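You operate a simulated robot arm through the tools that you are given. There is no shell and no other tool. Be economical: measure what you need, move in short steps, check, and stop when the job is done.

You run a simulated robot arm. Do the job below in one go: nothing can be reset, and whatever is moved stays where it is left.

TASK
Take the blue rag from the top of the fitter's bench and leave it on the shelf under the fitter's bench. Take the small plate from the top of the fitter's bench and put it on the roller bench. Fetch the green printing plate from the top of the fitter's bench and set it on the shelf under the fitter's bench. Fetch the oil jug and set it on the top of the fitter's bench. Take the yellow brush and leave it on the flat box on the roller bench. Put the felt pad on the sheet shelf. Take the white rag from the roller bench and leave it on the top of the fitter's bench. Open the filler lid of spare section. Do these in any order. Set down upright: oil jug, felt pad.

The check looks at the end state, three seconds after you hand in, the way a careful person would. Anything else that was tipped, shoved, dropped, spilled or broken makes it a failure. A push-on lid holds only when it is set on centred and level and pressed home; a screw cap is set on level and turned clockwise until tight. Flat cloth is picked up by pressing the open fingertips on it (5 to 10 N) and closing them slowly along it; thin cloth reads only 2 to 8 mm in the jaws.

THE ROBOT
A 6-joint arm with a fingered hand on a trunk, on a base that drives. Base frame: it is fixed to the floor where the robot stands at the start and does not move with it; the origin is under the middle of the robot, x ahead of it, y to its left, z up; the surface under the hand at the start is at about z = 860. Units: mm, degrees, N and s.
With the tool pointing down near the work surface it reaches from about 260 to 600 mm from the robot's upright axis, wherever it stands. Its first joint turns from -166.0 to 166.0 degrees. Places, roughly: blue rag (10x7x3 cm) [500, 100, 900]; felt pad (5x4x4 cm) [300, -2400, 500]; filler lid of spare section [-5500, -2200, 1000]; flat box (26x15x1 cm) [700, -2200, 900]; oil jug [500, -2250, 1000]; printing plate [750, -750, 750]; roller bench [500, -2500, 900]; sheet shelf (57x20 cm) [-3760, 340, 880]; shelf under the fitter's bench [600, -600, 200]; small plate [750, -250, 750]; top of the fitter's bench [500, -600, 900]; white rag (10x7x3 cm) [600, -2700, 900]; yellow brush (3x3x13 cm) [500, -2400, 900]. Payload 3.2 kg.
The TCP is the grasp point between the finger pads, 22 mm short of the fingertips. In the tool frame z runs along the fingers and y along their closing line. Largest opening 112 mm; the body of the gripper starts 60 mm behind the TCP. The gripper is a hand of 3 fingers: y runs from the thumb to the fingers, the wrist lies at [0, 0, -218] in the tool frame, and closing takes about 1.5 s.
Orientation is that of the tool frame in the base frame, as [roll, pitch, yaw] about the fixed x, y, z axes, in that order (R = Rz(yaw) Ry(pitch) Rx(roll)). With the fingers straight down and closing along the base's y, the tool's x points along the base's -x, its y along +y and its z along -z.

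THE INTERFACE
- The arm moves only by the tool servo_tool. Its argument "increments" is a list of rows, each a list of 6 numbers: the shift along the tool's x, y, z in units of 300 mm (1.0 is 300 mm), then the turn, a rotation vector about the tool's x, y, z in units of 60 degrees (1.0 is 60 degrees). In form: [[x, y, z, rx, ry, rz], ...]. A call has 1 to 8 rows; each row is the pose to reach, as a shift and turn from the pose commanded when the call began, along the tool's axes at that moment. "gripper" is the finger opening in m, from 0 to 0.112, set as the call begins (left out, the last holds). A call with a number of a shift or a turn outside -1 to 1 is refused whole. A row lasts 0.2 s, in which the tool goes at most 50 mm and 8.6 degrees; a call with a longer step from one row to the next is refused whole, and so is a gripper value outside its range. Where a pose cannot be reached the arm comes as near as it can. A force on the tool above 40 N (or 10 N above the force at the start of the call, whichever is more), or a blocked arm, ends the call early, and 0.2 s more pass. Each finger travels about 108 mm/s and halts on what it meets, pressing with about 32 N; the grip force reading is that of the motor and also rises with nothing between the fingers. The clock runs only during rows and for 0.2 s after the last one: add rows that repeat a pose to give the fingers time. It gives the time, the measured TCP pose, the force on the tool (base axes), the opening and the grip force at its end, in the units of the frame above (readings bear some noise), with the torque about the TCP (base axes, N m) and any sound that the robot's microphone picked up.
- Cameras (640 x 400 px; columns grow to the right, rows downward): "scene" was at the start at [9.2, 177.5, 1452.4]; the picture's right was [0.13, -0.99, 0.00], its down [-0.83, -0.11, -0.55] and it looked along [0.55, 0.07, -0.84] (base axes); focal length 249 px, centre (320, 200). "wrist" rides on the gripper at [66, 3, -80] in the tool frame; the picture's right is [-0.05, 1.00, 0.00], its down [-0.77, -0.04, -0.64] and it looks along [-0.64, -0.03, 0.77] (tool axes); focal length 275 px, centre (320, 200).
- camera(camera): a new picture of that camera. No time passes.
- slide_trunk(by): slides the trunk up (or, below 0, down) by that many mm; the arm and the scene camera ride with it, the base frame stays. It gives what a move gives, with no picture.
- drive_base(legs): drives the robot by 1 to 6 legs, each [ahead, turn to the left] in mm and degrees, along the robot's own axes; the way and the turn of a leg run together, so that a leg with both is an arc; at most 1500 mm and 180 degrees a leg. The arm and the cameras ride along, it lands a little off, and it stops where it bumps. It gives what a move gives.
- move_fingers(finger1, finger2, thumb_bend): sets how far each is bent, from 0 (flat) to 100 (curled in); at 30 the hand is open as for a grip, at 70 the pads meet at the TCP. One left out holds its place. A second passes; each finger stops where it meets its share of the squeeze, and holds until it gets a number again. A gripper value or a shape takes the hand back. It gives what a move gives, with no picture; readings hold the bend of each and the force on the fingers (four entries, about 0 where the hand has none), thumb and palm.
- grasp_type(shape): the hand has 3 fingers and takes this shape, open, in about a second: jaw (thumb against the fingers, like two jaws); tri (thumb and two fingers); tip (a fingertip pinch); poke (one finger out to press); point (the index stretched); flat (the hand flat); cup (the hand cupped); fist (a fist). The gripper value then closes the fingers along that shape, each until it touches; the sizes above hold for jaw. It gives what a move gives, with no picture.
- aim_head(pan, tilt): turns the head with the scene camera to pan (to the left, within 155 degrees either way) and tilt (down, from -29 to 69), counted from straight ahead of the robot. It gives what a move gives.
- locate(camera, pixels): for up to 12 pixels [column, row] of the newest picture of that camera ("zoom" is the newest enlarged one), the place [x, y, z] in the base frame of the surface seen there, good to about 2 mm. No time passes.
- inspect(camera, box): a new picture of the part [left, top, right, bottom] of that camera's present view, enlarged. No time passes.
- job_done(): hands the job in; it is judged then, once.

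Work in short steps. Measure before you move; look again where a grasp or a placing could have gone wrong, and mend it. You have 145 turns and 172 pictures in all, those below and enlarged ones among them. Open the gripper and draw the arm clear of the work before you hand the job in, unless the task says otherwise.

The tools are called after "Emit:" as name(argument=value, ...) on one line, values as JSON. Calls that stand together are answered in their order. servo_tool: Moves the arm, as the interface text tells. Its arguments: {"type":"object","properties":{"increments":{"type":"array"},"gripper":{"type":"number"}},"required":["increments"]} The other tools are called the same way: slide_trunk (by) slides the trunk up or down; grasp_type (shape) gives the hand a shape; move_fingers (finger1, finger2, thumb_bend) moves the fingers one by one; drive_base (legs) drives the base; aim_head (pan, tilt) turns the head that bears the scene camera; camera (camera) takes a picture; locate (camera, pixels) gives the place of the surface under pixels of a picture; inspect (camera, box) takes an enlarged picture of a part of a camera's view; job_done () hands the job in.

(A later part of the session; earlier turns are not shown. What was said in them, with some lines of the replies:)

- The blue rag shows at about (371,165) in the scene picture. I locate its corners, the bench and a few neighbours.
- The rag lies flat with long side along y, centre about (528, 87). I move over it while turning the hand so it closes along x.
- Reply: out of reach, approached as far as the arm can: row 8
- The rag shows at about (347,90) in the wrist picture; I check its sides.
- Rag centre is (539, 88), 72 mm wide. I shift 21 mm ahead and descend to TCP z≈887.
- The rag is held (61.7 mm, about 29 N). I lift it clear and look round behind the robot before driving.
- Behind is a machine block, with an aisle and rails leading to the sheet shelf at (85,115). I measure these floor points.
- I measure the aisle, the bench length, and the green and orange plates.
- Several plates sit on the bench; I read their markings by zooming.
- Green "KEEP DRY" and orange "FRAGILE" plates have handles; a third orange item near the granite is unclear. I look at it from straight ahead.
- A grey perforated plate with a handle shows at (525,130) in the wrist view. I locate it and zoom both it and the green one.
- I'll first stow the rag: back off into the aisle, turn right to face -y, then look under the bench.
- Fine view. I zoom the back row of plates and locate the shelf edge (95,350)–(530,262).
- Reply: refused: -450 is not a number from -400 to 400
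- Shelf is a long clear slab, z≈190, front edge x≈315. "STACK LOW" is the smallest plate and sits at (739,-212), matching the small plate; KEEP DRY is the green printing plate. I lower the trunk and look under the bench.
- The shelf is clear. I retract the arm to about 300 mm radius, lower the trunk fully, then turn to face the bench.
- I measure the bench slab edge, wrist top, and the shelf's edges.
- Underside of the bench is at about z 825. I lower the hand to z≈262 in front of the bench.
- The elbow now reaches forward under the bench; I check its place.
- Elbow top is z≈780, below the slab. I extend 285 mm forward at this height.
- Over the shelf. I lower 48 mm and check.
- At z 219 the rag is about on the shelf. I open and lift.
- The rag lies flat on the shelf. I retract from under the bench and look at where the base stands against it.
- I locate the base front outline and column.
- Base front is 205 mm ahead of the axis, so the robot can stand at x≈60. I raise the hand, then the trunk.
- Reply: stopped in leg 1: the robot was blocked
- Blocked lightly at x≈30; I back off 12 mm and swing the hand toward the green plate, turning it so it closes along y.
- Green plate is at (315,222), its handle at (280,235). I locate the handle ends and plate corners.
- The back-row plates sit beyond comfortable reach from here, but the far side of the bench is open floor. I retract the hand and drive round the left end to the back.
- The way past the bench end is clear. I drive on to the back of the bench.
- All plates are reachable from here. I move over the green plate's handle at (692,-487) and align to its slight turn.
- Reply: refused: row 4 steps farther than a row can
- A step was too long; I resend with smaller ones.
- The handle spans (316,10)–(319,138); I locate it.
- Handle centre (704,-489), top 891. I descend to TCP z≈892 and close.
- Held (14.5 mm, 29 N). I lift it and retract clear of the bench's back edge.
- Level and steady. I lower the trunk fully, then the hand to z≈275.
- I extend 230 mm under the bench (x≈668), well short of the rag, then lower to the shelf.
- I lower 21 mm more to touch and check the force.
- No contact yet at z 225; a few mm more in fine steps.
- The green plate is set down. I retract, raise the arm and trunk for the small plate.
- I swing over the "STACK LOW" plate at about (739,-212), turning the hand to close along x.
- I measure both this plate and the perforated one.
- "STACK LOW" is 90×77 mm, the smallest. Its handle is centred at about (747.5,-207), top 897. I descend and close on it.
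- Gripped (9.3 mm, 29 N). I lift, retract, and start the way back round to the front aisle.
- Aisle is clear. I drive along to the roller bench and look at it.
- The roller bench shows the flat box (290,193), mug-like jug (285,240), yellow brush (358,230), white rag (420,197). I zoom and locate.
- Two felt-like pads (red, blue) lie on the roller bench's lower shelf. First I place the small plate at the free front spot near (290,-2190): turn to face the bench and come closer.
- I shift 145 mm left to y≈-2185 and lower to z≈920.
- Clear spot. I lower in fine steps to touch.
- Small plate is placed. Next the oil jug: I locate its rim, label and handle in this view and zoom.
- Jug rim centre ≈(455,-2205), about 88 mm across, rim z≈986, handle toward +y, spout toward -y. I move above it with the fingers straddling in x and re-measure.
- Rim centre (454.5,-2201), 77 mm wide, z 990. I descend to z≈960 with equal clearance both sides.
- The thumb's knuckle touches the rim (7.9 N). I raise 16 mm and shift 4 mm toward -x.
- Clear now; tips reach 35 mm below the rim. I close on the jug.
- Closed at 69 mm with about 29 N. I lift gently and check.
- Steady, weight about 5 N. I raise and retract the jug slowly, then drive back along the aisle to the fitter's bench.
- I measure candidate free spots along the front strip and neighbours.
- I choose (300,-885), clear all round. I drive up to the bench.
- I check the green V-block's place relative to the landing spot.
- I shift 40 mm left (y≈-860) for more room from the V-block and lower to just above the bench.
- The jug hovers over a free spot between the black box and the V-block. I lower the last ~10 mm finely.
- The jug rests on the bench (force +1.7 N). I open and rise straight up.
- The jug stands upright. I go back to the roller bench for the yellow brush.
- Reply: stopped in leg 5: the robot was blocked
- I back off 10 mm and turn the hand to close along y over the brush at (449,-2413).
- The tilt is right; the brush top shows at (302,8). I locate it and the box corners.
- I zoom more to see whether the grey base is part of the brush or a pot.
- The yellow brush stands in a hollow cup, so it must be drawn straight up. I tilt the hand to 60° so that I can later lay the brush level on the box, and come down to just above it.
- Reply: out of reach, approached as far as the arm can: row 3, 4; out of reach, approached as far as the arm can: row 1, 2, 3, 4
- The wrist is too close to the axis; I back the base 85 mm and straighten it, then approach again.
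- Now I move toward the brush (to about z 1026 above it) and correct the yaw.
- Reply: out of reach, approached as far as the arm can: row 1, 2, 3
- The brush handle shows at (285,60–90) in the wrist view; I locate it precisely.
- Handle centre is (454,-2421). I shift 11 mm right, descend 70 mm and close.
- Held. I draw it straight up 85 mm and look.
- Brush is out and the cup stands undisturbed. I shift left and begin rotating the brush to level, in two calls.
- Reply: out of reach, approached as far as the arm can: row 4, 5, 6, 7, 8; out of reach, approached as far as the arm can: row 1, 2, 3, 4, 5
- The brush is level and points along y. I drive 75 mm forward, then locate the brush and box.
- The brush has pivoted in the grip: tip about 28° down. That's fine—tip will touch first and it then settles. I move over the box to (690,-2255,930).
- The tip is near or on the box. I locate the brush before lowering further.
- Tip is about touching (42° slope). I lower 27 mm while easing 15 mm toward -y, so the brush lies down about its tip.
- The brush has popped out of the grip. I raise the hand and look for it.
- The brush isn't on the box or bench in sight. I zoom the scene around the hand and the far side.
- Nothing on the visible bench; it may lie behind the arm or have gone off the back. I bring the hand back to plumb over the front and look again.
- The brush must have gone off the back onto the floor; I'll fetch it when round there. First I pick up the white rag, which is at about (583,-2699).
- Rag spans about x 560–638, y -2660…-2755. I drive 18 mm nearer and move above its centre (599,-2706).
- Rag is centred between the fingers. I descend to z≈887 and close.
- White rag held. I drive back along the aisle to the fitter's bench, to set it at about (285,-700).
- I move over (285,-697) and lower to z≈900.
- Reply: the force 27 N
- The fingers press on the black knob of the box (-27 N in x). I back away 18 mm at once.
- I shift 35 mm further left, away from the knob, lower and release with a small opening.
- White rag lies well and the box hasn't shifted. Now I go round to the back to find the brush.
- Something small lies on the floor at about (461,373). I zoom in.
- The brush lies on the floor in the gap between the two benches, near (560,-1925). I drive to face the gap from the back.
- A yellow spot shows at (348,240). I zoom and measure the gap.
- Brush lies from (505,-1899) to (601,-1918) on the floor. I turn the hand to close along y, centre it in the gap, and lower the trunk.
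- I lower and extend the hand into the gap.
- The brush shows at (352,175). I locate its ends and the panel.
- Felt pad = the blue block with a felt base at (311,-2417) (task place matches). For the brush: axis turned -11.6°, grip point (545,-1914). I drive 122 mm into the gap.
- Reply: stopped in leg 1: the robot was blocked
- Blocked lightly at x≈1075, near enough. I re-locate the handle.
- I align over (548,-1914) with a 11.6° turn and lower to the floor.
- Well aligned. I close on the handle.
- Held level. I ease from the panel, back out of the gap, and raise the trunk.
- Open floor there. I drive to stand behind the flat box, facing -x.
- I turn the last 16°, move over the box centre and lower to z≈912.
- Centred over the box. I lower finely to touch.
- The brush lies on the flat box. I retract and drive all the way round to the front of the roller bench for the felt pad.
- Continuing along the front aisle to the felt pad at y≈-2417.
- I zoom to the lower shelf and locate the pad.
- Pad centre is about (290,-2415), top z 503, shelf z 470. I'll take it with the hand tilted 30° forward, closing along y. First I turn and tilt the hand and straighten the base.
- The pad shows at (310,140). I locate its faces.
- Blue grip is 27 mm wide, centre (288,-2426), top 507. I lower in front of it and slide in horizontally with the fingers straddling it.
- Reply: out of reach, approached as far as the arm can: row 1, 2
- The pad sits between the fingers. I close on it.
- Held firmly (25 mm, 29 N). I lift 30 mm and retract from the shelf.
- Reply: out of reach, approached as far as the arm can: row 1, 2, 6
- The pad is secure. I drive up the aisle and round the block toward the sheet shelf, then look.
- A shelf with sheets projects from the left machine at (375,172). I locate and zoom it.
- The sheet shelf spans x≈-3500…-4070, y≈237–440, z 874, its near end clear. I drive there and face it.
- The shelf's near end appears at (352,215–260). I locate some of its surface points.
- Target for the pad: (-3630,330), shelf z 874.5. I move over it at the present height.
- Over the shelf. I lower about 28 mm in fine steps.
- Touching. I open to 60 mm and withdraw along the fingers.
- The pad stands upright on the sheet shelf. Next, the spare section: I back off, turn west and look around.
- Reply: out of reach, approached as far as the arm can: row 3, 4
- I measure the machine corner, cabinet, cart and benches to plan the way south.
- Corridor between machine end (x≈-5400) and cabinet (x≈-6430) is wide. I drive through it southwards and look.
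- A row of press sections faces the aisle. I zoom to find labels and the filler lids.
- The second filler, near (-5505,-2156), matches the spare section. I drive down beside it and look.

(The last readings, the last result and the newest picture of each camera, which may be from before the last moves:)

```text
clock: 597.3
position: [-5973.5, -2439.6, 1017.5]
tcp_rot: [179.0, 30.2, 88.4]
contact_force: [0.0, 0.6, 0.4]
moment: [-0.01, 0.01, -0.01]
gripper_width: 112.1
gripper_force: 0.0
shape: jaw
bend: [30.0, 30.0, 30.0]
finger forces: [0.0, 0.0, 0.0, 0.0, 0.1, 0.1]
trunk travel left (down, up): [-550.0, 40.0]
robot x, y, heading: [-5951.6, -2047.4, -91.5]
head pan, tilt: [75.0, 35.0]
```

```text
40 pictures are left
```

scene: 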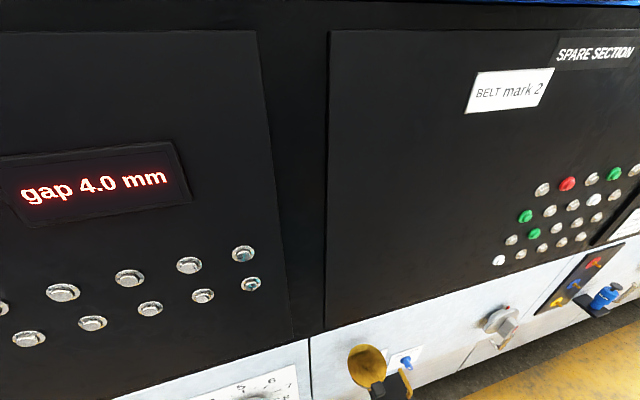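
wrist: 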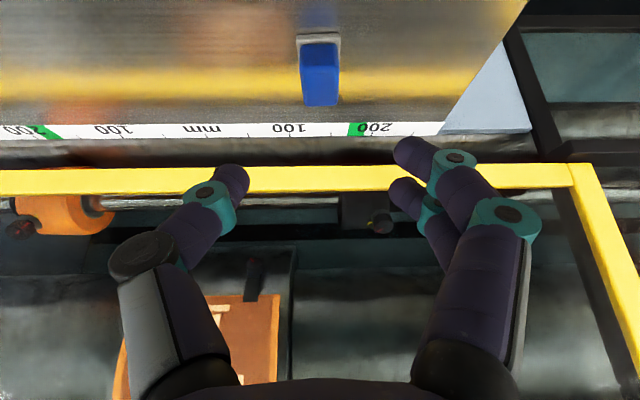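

"SPARE SECTION" is here; its filler shows at (375,370). I look lower.

Emit:
aim_head(pan=75, tilt=55)

Emit:
camera(camera="scene")

Emit:
inspect(camera="scene", box=[300, 220, 460, 340])

```text
clock: 598.1
position: [-5973.1, -2439.3, 1018.3]
tcp_rot: [179.0, 30.1, 88.4]
contact_force: [0.2, 0.5, 0.2]
moment: [0.02, 0.03, 0.0]
gripper_width: 112.0
gripper_force: 0.0
shape: jaw
bend: [30.0, 30.0, 30.0]
finger forces: [0.1, 0.0, 0.0, 0.0, 0.0, 0.0]
trunk travel left (down, up): [-550.0, 40.0]
robot x, y, heading: [-5950.6, -2046.7, -91.8]
head pan, tilt: [75.0, 55.0]
```

```text
39 pictures are left
```

scene: 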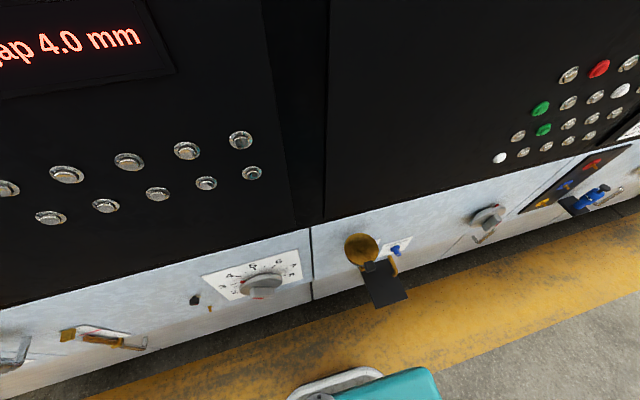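

```text
3.33 times, centred on (380, 280) of scene
```

zoom: 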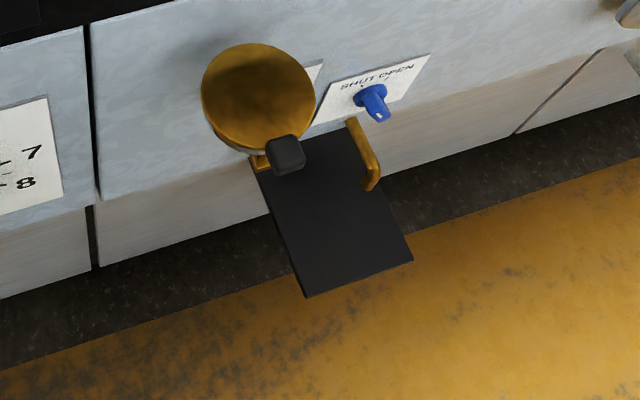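

A brass lid with a black tab at its front edge; the hinge should be at the wall side. I locate the lid and tab, and face it.

Emit:
locate(camera="zoom", pixels=[[258, 95], [210, 95], [310, 90], [262, 50], [250, 148], [285, 150], [292, 165], [274, 140], [300, 145], [350, 220], [366, 150], [373, 100]])

Emit:
drive_base(legs=[[80, 0], [0, 91.8]])

Emit:
aim_head(pan=5, tilt=50)

Emit:
camera(camera="scene")

```text
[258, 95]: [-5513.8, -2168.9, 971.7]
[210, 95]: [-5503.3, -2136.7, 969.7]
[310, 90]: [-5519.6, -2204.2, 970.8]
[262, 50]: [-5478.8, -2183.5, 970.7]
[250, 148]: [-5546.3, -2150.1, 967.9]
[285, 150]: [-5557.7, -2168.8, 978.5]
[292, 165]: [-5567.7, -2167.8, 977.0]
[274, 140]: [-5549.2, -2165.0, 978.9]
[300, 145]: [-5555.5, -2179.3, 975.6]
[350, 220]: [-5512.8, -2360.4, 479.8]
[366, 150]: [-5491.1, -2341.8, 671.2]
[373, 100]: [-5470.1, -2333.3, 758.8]
```

```text
clock: 603.0
position: [-5557.5, -2146.6, 1018.3]
tcp_rot: [178.9, 30.1, 178.9]
contact_force: [0.0, -0.6, 0.0]
moment: [0.0, -0.02, 0.01]
gripper_width: 112.0
gripper_force: 0.1
shape: jaw
bend: [30.0, 30.0, 30.0]
finger forces: [0.0, 0.1, 0.1, 0.1, 0.0, 0.0]
trunk travel left (down, up): [-550.0, 40.0]
robot x, y, heading: [-5952.9, -2127.6, -0.9]
head pan, tilt: [75.0, 55.0]
```

```text
clock: 604.4
position: [-5556.9, -2147.6, 1018.3]
tcp_rot: [178.9, 30.1, 178.9]
contact_force: [-0.3, 0.8, 0.1]
moment: [0.02, 0.02, -0.01]
gripper_width: 111.9
gripper_force: 0.0
shape: jaw
bend: [30.0, 30.0, 30.0]
finger forces: [0.0, 0.0, 0.0, 0.0, 0.1, 0.0]
trunk travel left (down, up): [-550.0, 40.0]
robot x, y, heading: [-5948.2, -2122.7, -1.0]
head pan, tilt: [5.0, 50.0]
```

```text
37 pictures are left
```

scene: 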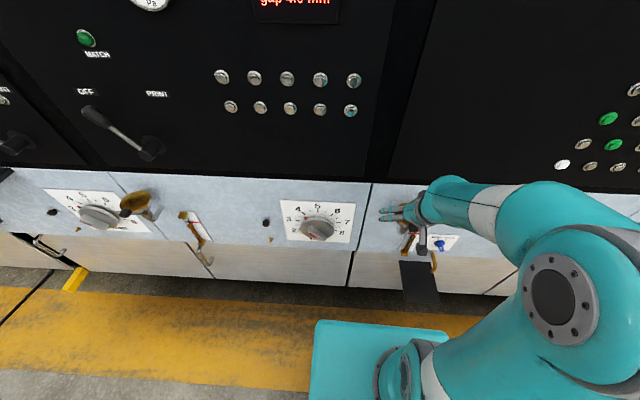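

The lid (centre (-5513,-2169), z 971) has its tab at (-5558,-2169), hinge at the wall. I'll hook the tab from beneath with closed fingers and swing it up. I back off for room, close the hand and tilt it to about 65°.

Emit:
drive_base(legs=[[-150, 0], [0, 1]])

Emit:
servo_tool(increments=[[-0.043, -0.012, 0.031, 0, -0.097, 0], [-0.086, -0.024, 0.062, 0, -0.194, 0], [-0.129, -0.037, 0.094, 0, -0.291, 0], [-0.172, -0.049, 0.125, 0, -0.389, 0], [-0.215, -0.061, 0.156, 0, -0.486, 0], [-0.258, -0.073, 0.187, 0, -0.583, 0], [-0.258, -0.073, 0.187, 0, -0.583, 0]], gripper=0.0)

Emit:
camera(camera="wrist")

Emit:
inspect(camera="scene", box=[300, 130, 500, 280])

```text
clock: 606.2
position: [-5713.1, -2137.5, 1016.9]
tcp_rot: [179.1, 30.2, 179.9]
contact_force: [0.8, 0.5, 0.0]
moment: [-0.01, 0.01, 0.0]
gripper_width: 112.3
gripper_force: 0.1
shape: jaw
bend: [30.0, 30.0, 30.0]
finger forces: [0.1, 0.0, 0.0, 0.0, 0.0, 0.0]
trunk travel left (down, up): [-550.0, 40.0]
robot x, y, heading: [-6105.4, -2120.5, -0.0]
head pan, tilt: [5.0, 50.0]
```

```text
clock: 607.8
position: [-5618.5, -2158.7, 1009.3]
tcp_rot: [178.0, 65.2, 178.6]
contact_force: [-0.4, -0.5, 0.0]
moment: [0.04, -0.01, 0.04]
gripper_width: 0.0
gripper_force: 31.6
shape: jaw
bend: [68.0, 68.0, 77.0]
finger forces: [0.0, 0.0, 0.1, 0.0, 0.1, 0.1]
out of reach, approached as far as the arm can: row 2, 3, 4
trunk travel left (down, up): [-550.0, 40.0]
robot x, y, heading: [-6105.7, -2121.8, -0.3]
head pan, tilt: [5.0, 50.0]
```

```text
36 pictures are left
```

wrist: 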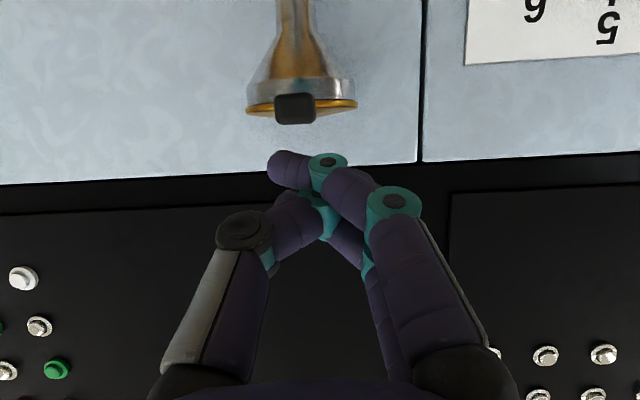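

```text
2.67 times, centred on (400, 205) of scene
```

zoom: 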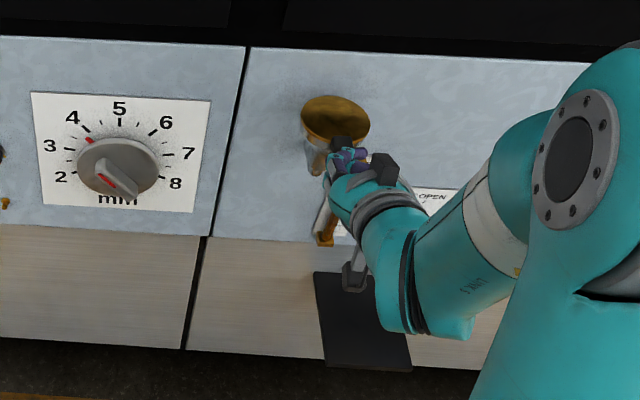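

I locate the tab and the fingertips in this wrist view to get their true offsets.

Emit:
locate(camera="wrist", pixels=[[295, 108], [280, 105], [312, 105], [295, 120], [295, 96], [252, 106], [350, 104], [278, 160], [290, 170], [320, 158], [285, 190], [300, 85]])

Emit:
inspect(camera="wrist", box=[230, 60, 380, 200])

```text
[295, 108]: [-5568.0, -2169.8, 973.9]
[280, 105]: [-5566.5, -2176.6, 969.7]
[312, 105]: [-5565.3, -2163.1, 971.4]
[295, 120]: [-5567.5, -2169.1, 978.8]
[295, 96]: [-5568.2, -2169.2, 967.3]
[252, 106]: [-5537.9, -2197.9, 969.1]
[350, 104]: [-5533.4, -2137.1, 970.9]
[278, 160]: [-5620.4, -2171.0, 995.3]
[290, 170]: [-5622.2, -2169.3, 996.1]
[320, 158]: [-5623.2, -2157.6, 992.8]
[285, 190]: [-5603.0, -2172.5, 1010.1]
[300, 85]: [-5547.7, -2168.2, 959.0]
```

```text
2.86 times, centred on (305, 130) of wrist
```

zoom: 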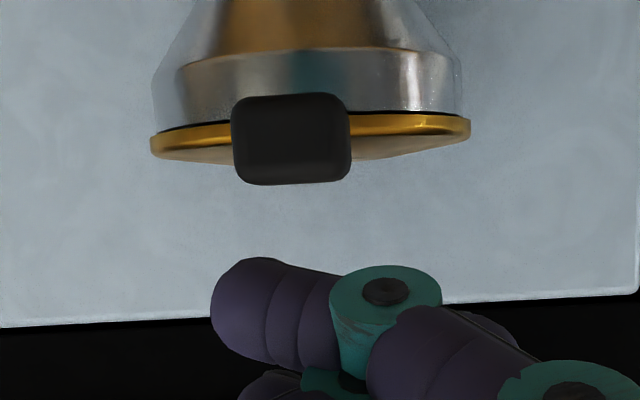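

Tab front is x=-5568, z 966–979, free beneath. Fingertips lie near the TCP. I lower the hand in front, then slide it under the tab.

Emit:
servo_tool(increments=[[0.09, -0.011, 0.017, 0, 0, 0], [0.18, -0.022, 0.034, 0, 0, 0], [0.267, -0.033, 0.05, 0, 0, 0], [0.23, -0.033, 0.13, 0, 0, 0], [0.2, -0.033, 0.2, 0, 0, 0], [0.165, -0.033, 0.271, 0, 0, 0], [0.165, -0.033, 0.271, 0, 0, 0]])

Emit:
camera(camera="wrist")

Emit:
inspect(camera="scene", box=[340, 160, 460, 250])

```text
clock: 609.4
position: [-5564.2, -2165.4, 927.0]
tcp_rot: [178.1, 65.1, 178.6]
contact_force: [-0.6, -0.4, -0.2]
moment: [0.0, -0.01, -0.04]
gripper_width: 0.0
gripper_force: 32.0
shape: jaw
bend: [68.0, 69.0, 77.0]
finger forces: [0.0, 0.0, 0.0, 0.0, 0.0, 0.0]
out of reach, approached as far as the arm can: row 2, 3
trunk travel left (down, up): [-550.0, 40.0]
robot x, y, heading: [-6104.7, -2120.9, -0.2]
head pan, tilt: [5.0, 50.0]
```

```text
33 pictures are left
```

wrist: 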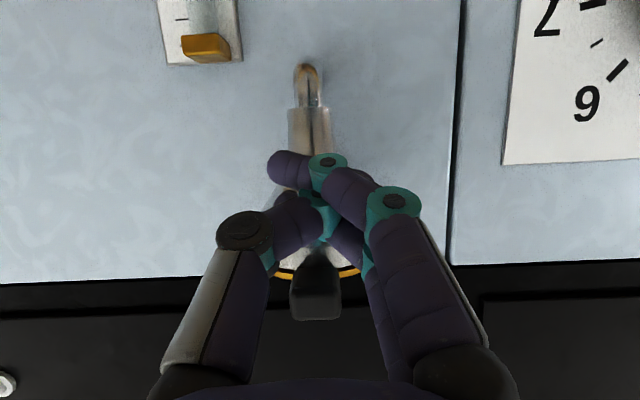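

```text
4.44 times, centred on (400, 205) of scene
```

zoom: 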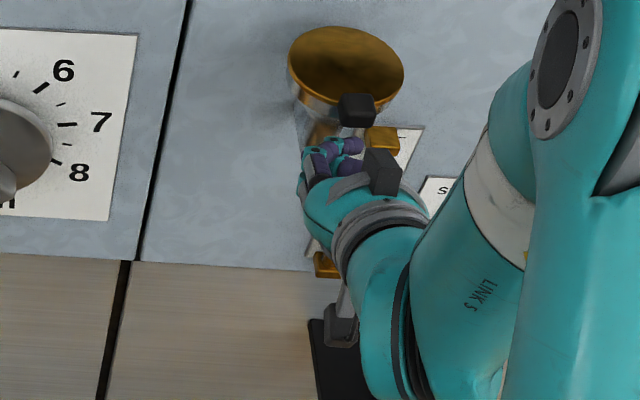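

Hand is under the tab with no contact. I raise 28 mm and check.

Emit:
servo_tool(increments=[[-0.021, 0, -0.01, 0, 0, 0], [-0.042, 0, -0.02, 0, 0, 0], [-0.064, 0, -0.029, 0, 0, 0], [-0.085, 0, -0.039, 0, 0, 0]])

Emit:
inspect(camera="scene", box=[340, 160, 460, 250])

```text
clock: 610.4
position: [-5564.8, -2168.1, 956.8]
tcp_rot: [177.9, 65.0, 178.4]
contact_force: [0.1, 0.0, -0.3]
moment: [-0.02, -0.02, 0.0]
gripper_width: 0.0
gripper_force: 32.2
shape: jaw
bend: [68.0, 69.0, 77.0]
finger forces: [0.0, 0.0, 0.0, 0.0, 0.1, 0.1]
trunk travel left (down, up): [-550.0, 40.0]
robot x, y, heading: [-6106.4, -2124.3, -0.2]
head pan, tilt: [5.0, 50.0]
```

```text
4.44 times, centred on (400, 205) of scene
```

zoom: 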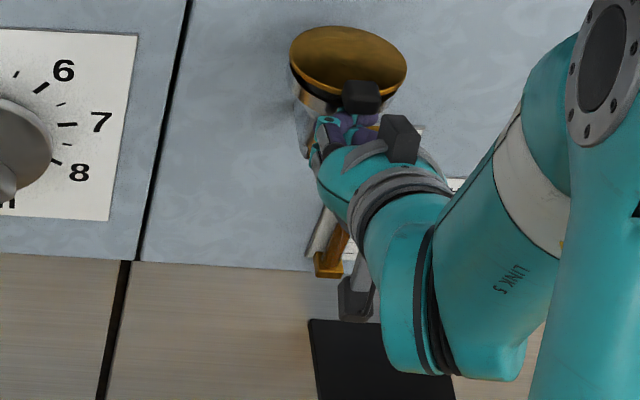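

The lid has begun to lift off the cup. I follow its arc upward and toward the wall.

Emit:
servo_tool(increments=[[-0.033, 0, -0.003, 0, 0, 0], [-0.067, 0, -0.005, 0, 0, 0], [-0.1, 0, -0.007, 0, 0, 0], [-0.131, 0, -0.009, 0, 0, 0], [-0.162, 0, 0.004, 0, 0, 0], [-0.192, 0, 0.018, 0, 0, 0], [-0.22, 0, 0.037, 0, 0, 0], [-0.25, 0, 0.057, 0, 0, 0]])

Emit:
inspect(camera="scene", box=[340, 160, 460, 250])

```text
clock: 612.2
position: [-5517.2, -2169.2, 1018.6]
tcp_rot: [177.9, 65.1, 178.4]
contact_force: [-0.3, 0.5, -0.7]
moment: [0.01, 0.05, -0.01]
gripper_width: 0.0
gripper_force: 32.5
shape: jaw
bend: [68.0, 69.0, 77.0]
finger forces: [0.0, 0.0, 0.0, 0.0, 0.1, 0.0]
trunk travel left (down, up): [-550.0, 40.0]
robot x, y, heading: [-6107.4, -2123.9, -0.1]
head pan, tilt: [5.0, 50.0]
```

```text
4.44 times, centred on (400, 205) of scene
```

zoom: 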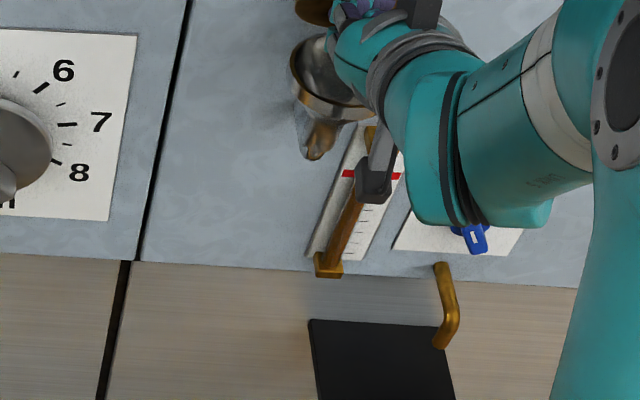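

The cup is now open underneath. I view the lid itself.

Emit:
inspect(camera="scene", box=[340, 100, 460, 200])

Emit:
camera(camera="wrist")

```text
4.00 times, centred on (400, 150) of scene
```

zoom: 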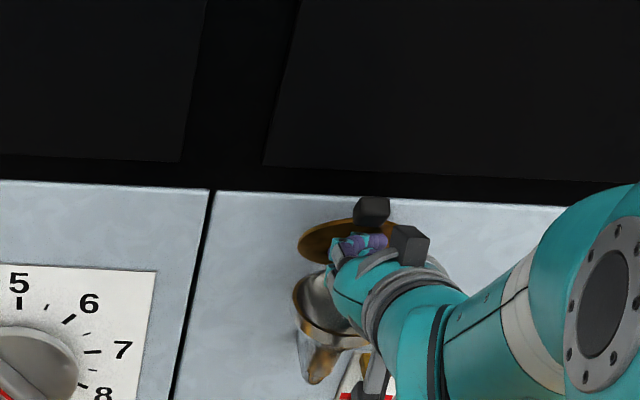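

```text
28 pictures are left
```

wrist: 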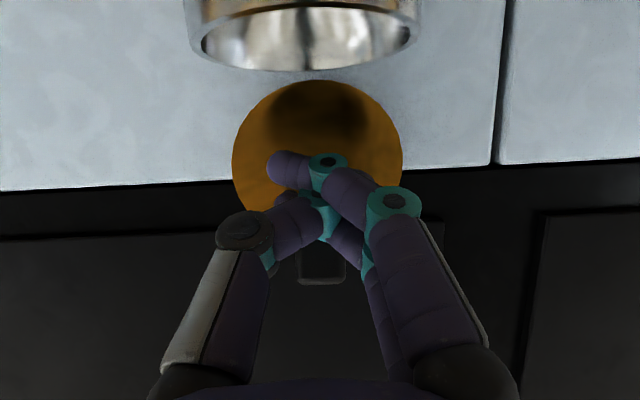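

The lid stands well up. I measure its angle.

Emit:
locate(camera="wrist", pixels=[[315, 90], [250, 160], [390, 160], [320, 275], [300, 110], [300, 55]])

```text
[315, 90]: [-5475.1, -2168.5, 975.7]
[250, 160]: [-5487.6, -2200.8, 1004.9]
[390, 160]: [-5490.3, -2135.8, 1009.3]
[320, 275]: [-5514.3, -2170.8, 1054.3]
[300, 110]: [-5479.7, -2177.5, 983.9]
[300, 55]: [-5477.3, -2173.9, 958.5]
```

The lid is at about 64°. I push it on toward the wall in small steps.

Emit:
servo_tool(increments=[[-0.013, 0, 0.02, 0, 0, 0], [-0.026, 0, 0.04, 0, 0, 0], [-0.039, 0, 0.06, 0, 0, 0], [-0.052, 0, 0.08, 0, 0, 0], [-0.065, 0, 0.1, 0, 0, 0], [-0.07, 0, 0.115, 0, 0, 0], [-0.075, 0, 0.13, 0, 0, 0]])

Emit:
camera(camera="wrist")

Emit:
locate(camera="wrist", pixels=[[320, 275], [390, 160], [250, 160], [315, 100], [200, 250], [120, 230]])

```text
clock: 613.6
position: [-5484.5, -2167.6, 1022.0]
tcp_rot: [177.9, 64.7, 178.3]
contact_force: [-26.2, 4.6, 5.4]
moment: [-0.1, -0.26, -0.21]
gripper_width: 0.1
gripper_force: 32.8
shape: jaw
bend: [69.0, 75.0, 79.0]
finger forces: [0.0, 27.7, 0.0, 0.1, 13.8, 0.0]
trunk travel left (down, up): [-550.0, 40.0]
robot x, y, heading: [-6107.6, -2120.7, -0.0]
head pan, tilt: [5.0, 50.0]
stopped in row 7: the force on the tool passed its limit at 46 N (the readings are from after the stop); the commanded pose is now the measured one
```

```text
27 pictures are left
```

wrist: 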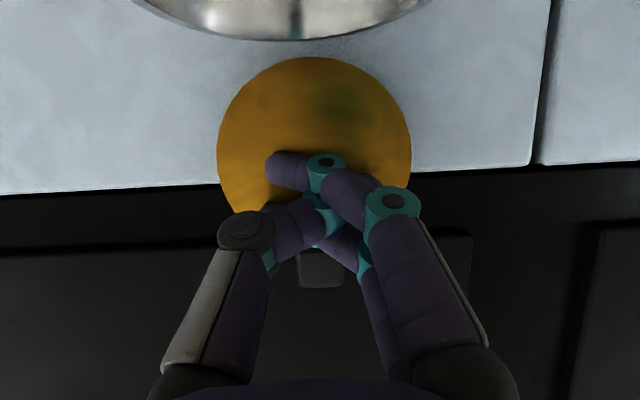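

```text
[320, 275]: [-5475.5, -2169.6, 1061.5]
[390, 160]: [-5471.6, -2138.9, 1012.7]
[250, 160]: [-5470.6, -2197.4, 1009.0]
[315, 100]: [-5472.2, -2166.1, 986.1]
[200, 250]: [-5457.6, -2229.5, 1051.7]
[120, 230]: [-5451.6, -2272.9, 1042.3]
```

The lid has reached its stop, upright. I back off slowly and see whether it stays.

Emit:
servo_tool(increments=[[0.014, 0, -0.03, 0, 0, 0], [0.028, 0, -0.06, 0, 0, 0], [0.056, 0, -0.121, 0, 0, 0], [0.1, 0, -0.22, 0, 0, 0], [0.15, 0, -0.33, 0, 0, 0], [0.15, 0, -0.33, 0, 0, 0]])

Emit:
camera(camera="wrist")

```text
clock: 615.0
position: [-5589.2, -2164.7, 1023.7]
tcp_rot: [177.7, 64.5, 178.1]
contact_force: [0.2, 0.2, -0.2]
moment: [0.02, 0.01, -0.01]
gripper_width: 0.1
gripper_force: 32.3
shape: jaw
bend: [69.0, 70.0, 78.0]
finger forces: [0.0, 0.0, 0.1, 0.0, 0.0, 0.0]
trunk travel left (down, up): [-550.0, 40.0]
robot x, y, heading: [-6110.8, -2125.7, -0.1]
head pan, tilt: [5.0, 50.0]
```

```text
26 pictures are left
```

wrist: 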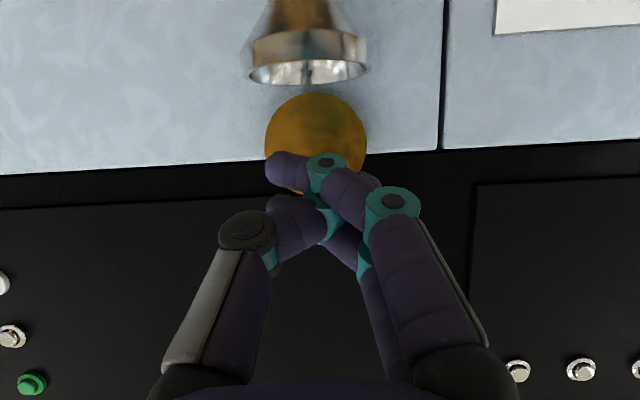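

The lid stays up. I open the hand, draw back and take a last look at the lid.

Emit:
drive_base(legs=[[-250, 0]])

Emit:
servo_tool(increments=[[0, 0, 0, 0, 0, 0], [0, 0, 0, 0, 0, 0], [0, 0, 0, 0, 0, 0], [0, 0, 0, 0, 0, 0], [0, 0, 0, 0, 0, 0], [0, 0, 0, 0, 0, 0]], gripper=0.112)

Emit:
camera(camera="wrist")

Emit:
locate(camera="wrist", pixels=[[315, 120], [315, 130], [315, 140]])

```text
clock: 616.8
position: [-5837.9, -2162.1, 1023.8]
tcp_rot: [177.8, 64.8, 178.3]
contact_force: [0.0, 1.0, -0.6]
moment: [-0.02, -0.01, 0.02]
gripper_width: 0.1
gripper_force: 32.2
shape: jaw
bend: [69.0, 70.0, 78.0]
finger forces: [0.0, 0.0, 0.0, 0.0, 0.0, 0.0]
trunk travel left (down, up): [-550.0, 40.0]
robot x, y, heading: [-6353.2, -2122.8, -0.2]
head pan, tilt: [5.0, 50.0]
```

```text
clock: 618.2
position: [-5835.7, -2162.9, 1024.3]
tcp_rot: [177.8, 64.5, 178.3]
contact_force: [0.3, 0.4, 0.0]
moment: [-0.02, -0.03, 0.01]
gripper_width: 112.0
gripper_force: 0.0
shape: jaw
bend: [30.0, 30.0, 30.0]
finger forces: [0.0, 0.0, 0.0, 0.0, 0.0, 0.0]
trunk travel left (down, up): [-550.0, 40.0]
robot x, y, heading: [-6356.4, -2126.2, 0.1]
head pan, tilt: [5.0, 50.0]
```

```text
25 pictures are left
```

wrist: 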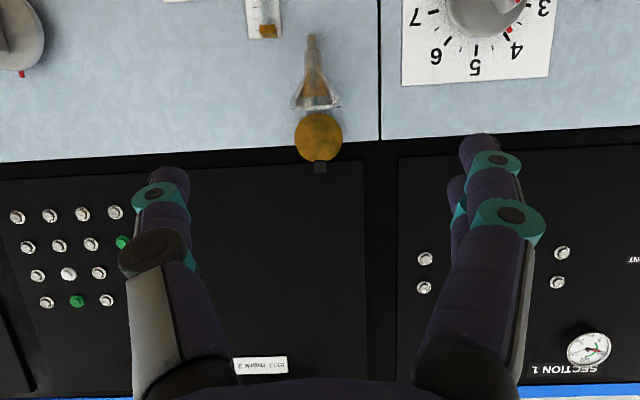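

```text
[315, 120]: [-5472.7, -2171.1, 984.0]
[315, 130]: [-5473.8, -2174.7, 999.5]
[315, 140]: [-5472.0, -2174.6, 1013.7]
```

The filler lid stands open and upright at x≈-5472, the hand is open and the arm is clear; all eight items are done, so I hand in.

Emit:
job_done()

```text
The job is handed in.
```

I finished and handed in all eight tasks, but I dropped the yellow brush on the floor along the way. I also had to guess which plate was the "small plate".

- **Yellow brush:** it slipped out of the grip over the flat box and fell between the two benches. I picked it up, and it now lies on the flat box.
- **Small plate:** several plates were on the fitter's bench. I moved the orange "STACK LOW" one to the roller bench because it was the smallest and closest to the listed place.
- **Felt pad:** two similar pads were on the roller bench's lower shelf. I took the blue one because it matched the listed place, and it stands upright on the sheet shelf.
- **Contact:** the fingers pressed the knob of the "Type 30" box with about 27 N while I placed the white rag. The box did not appear to move.
- **Filler lid:** it stayed fully open when I backed away.
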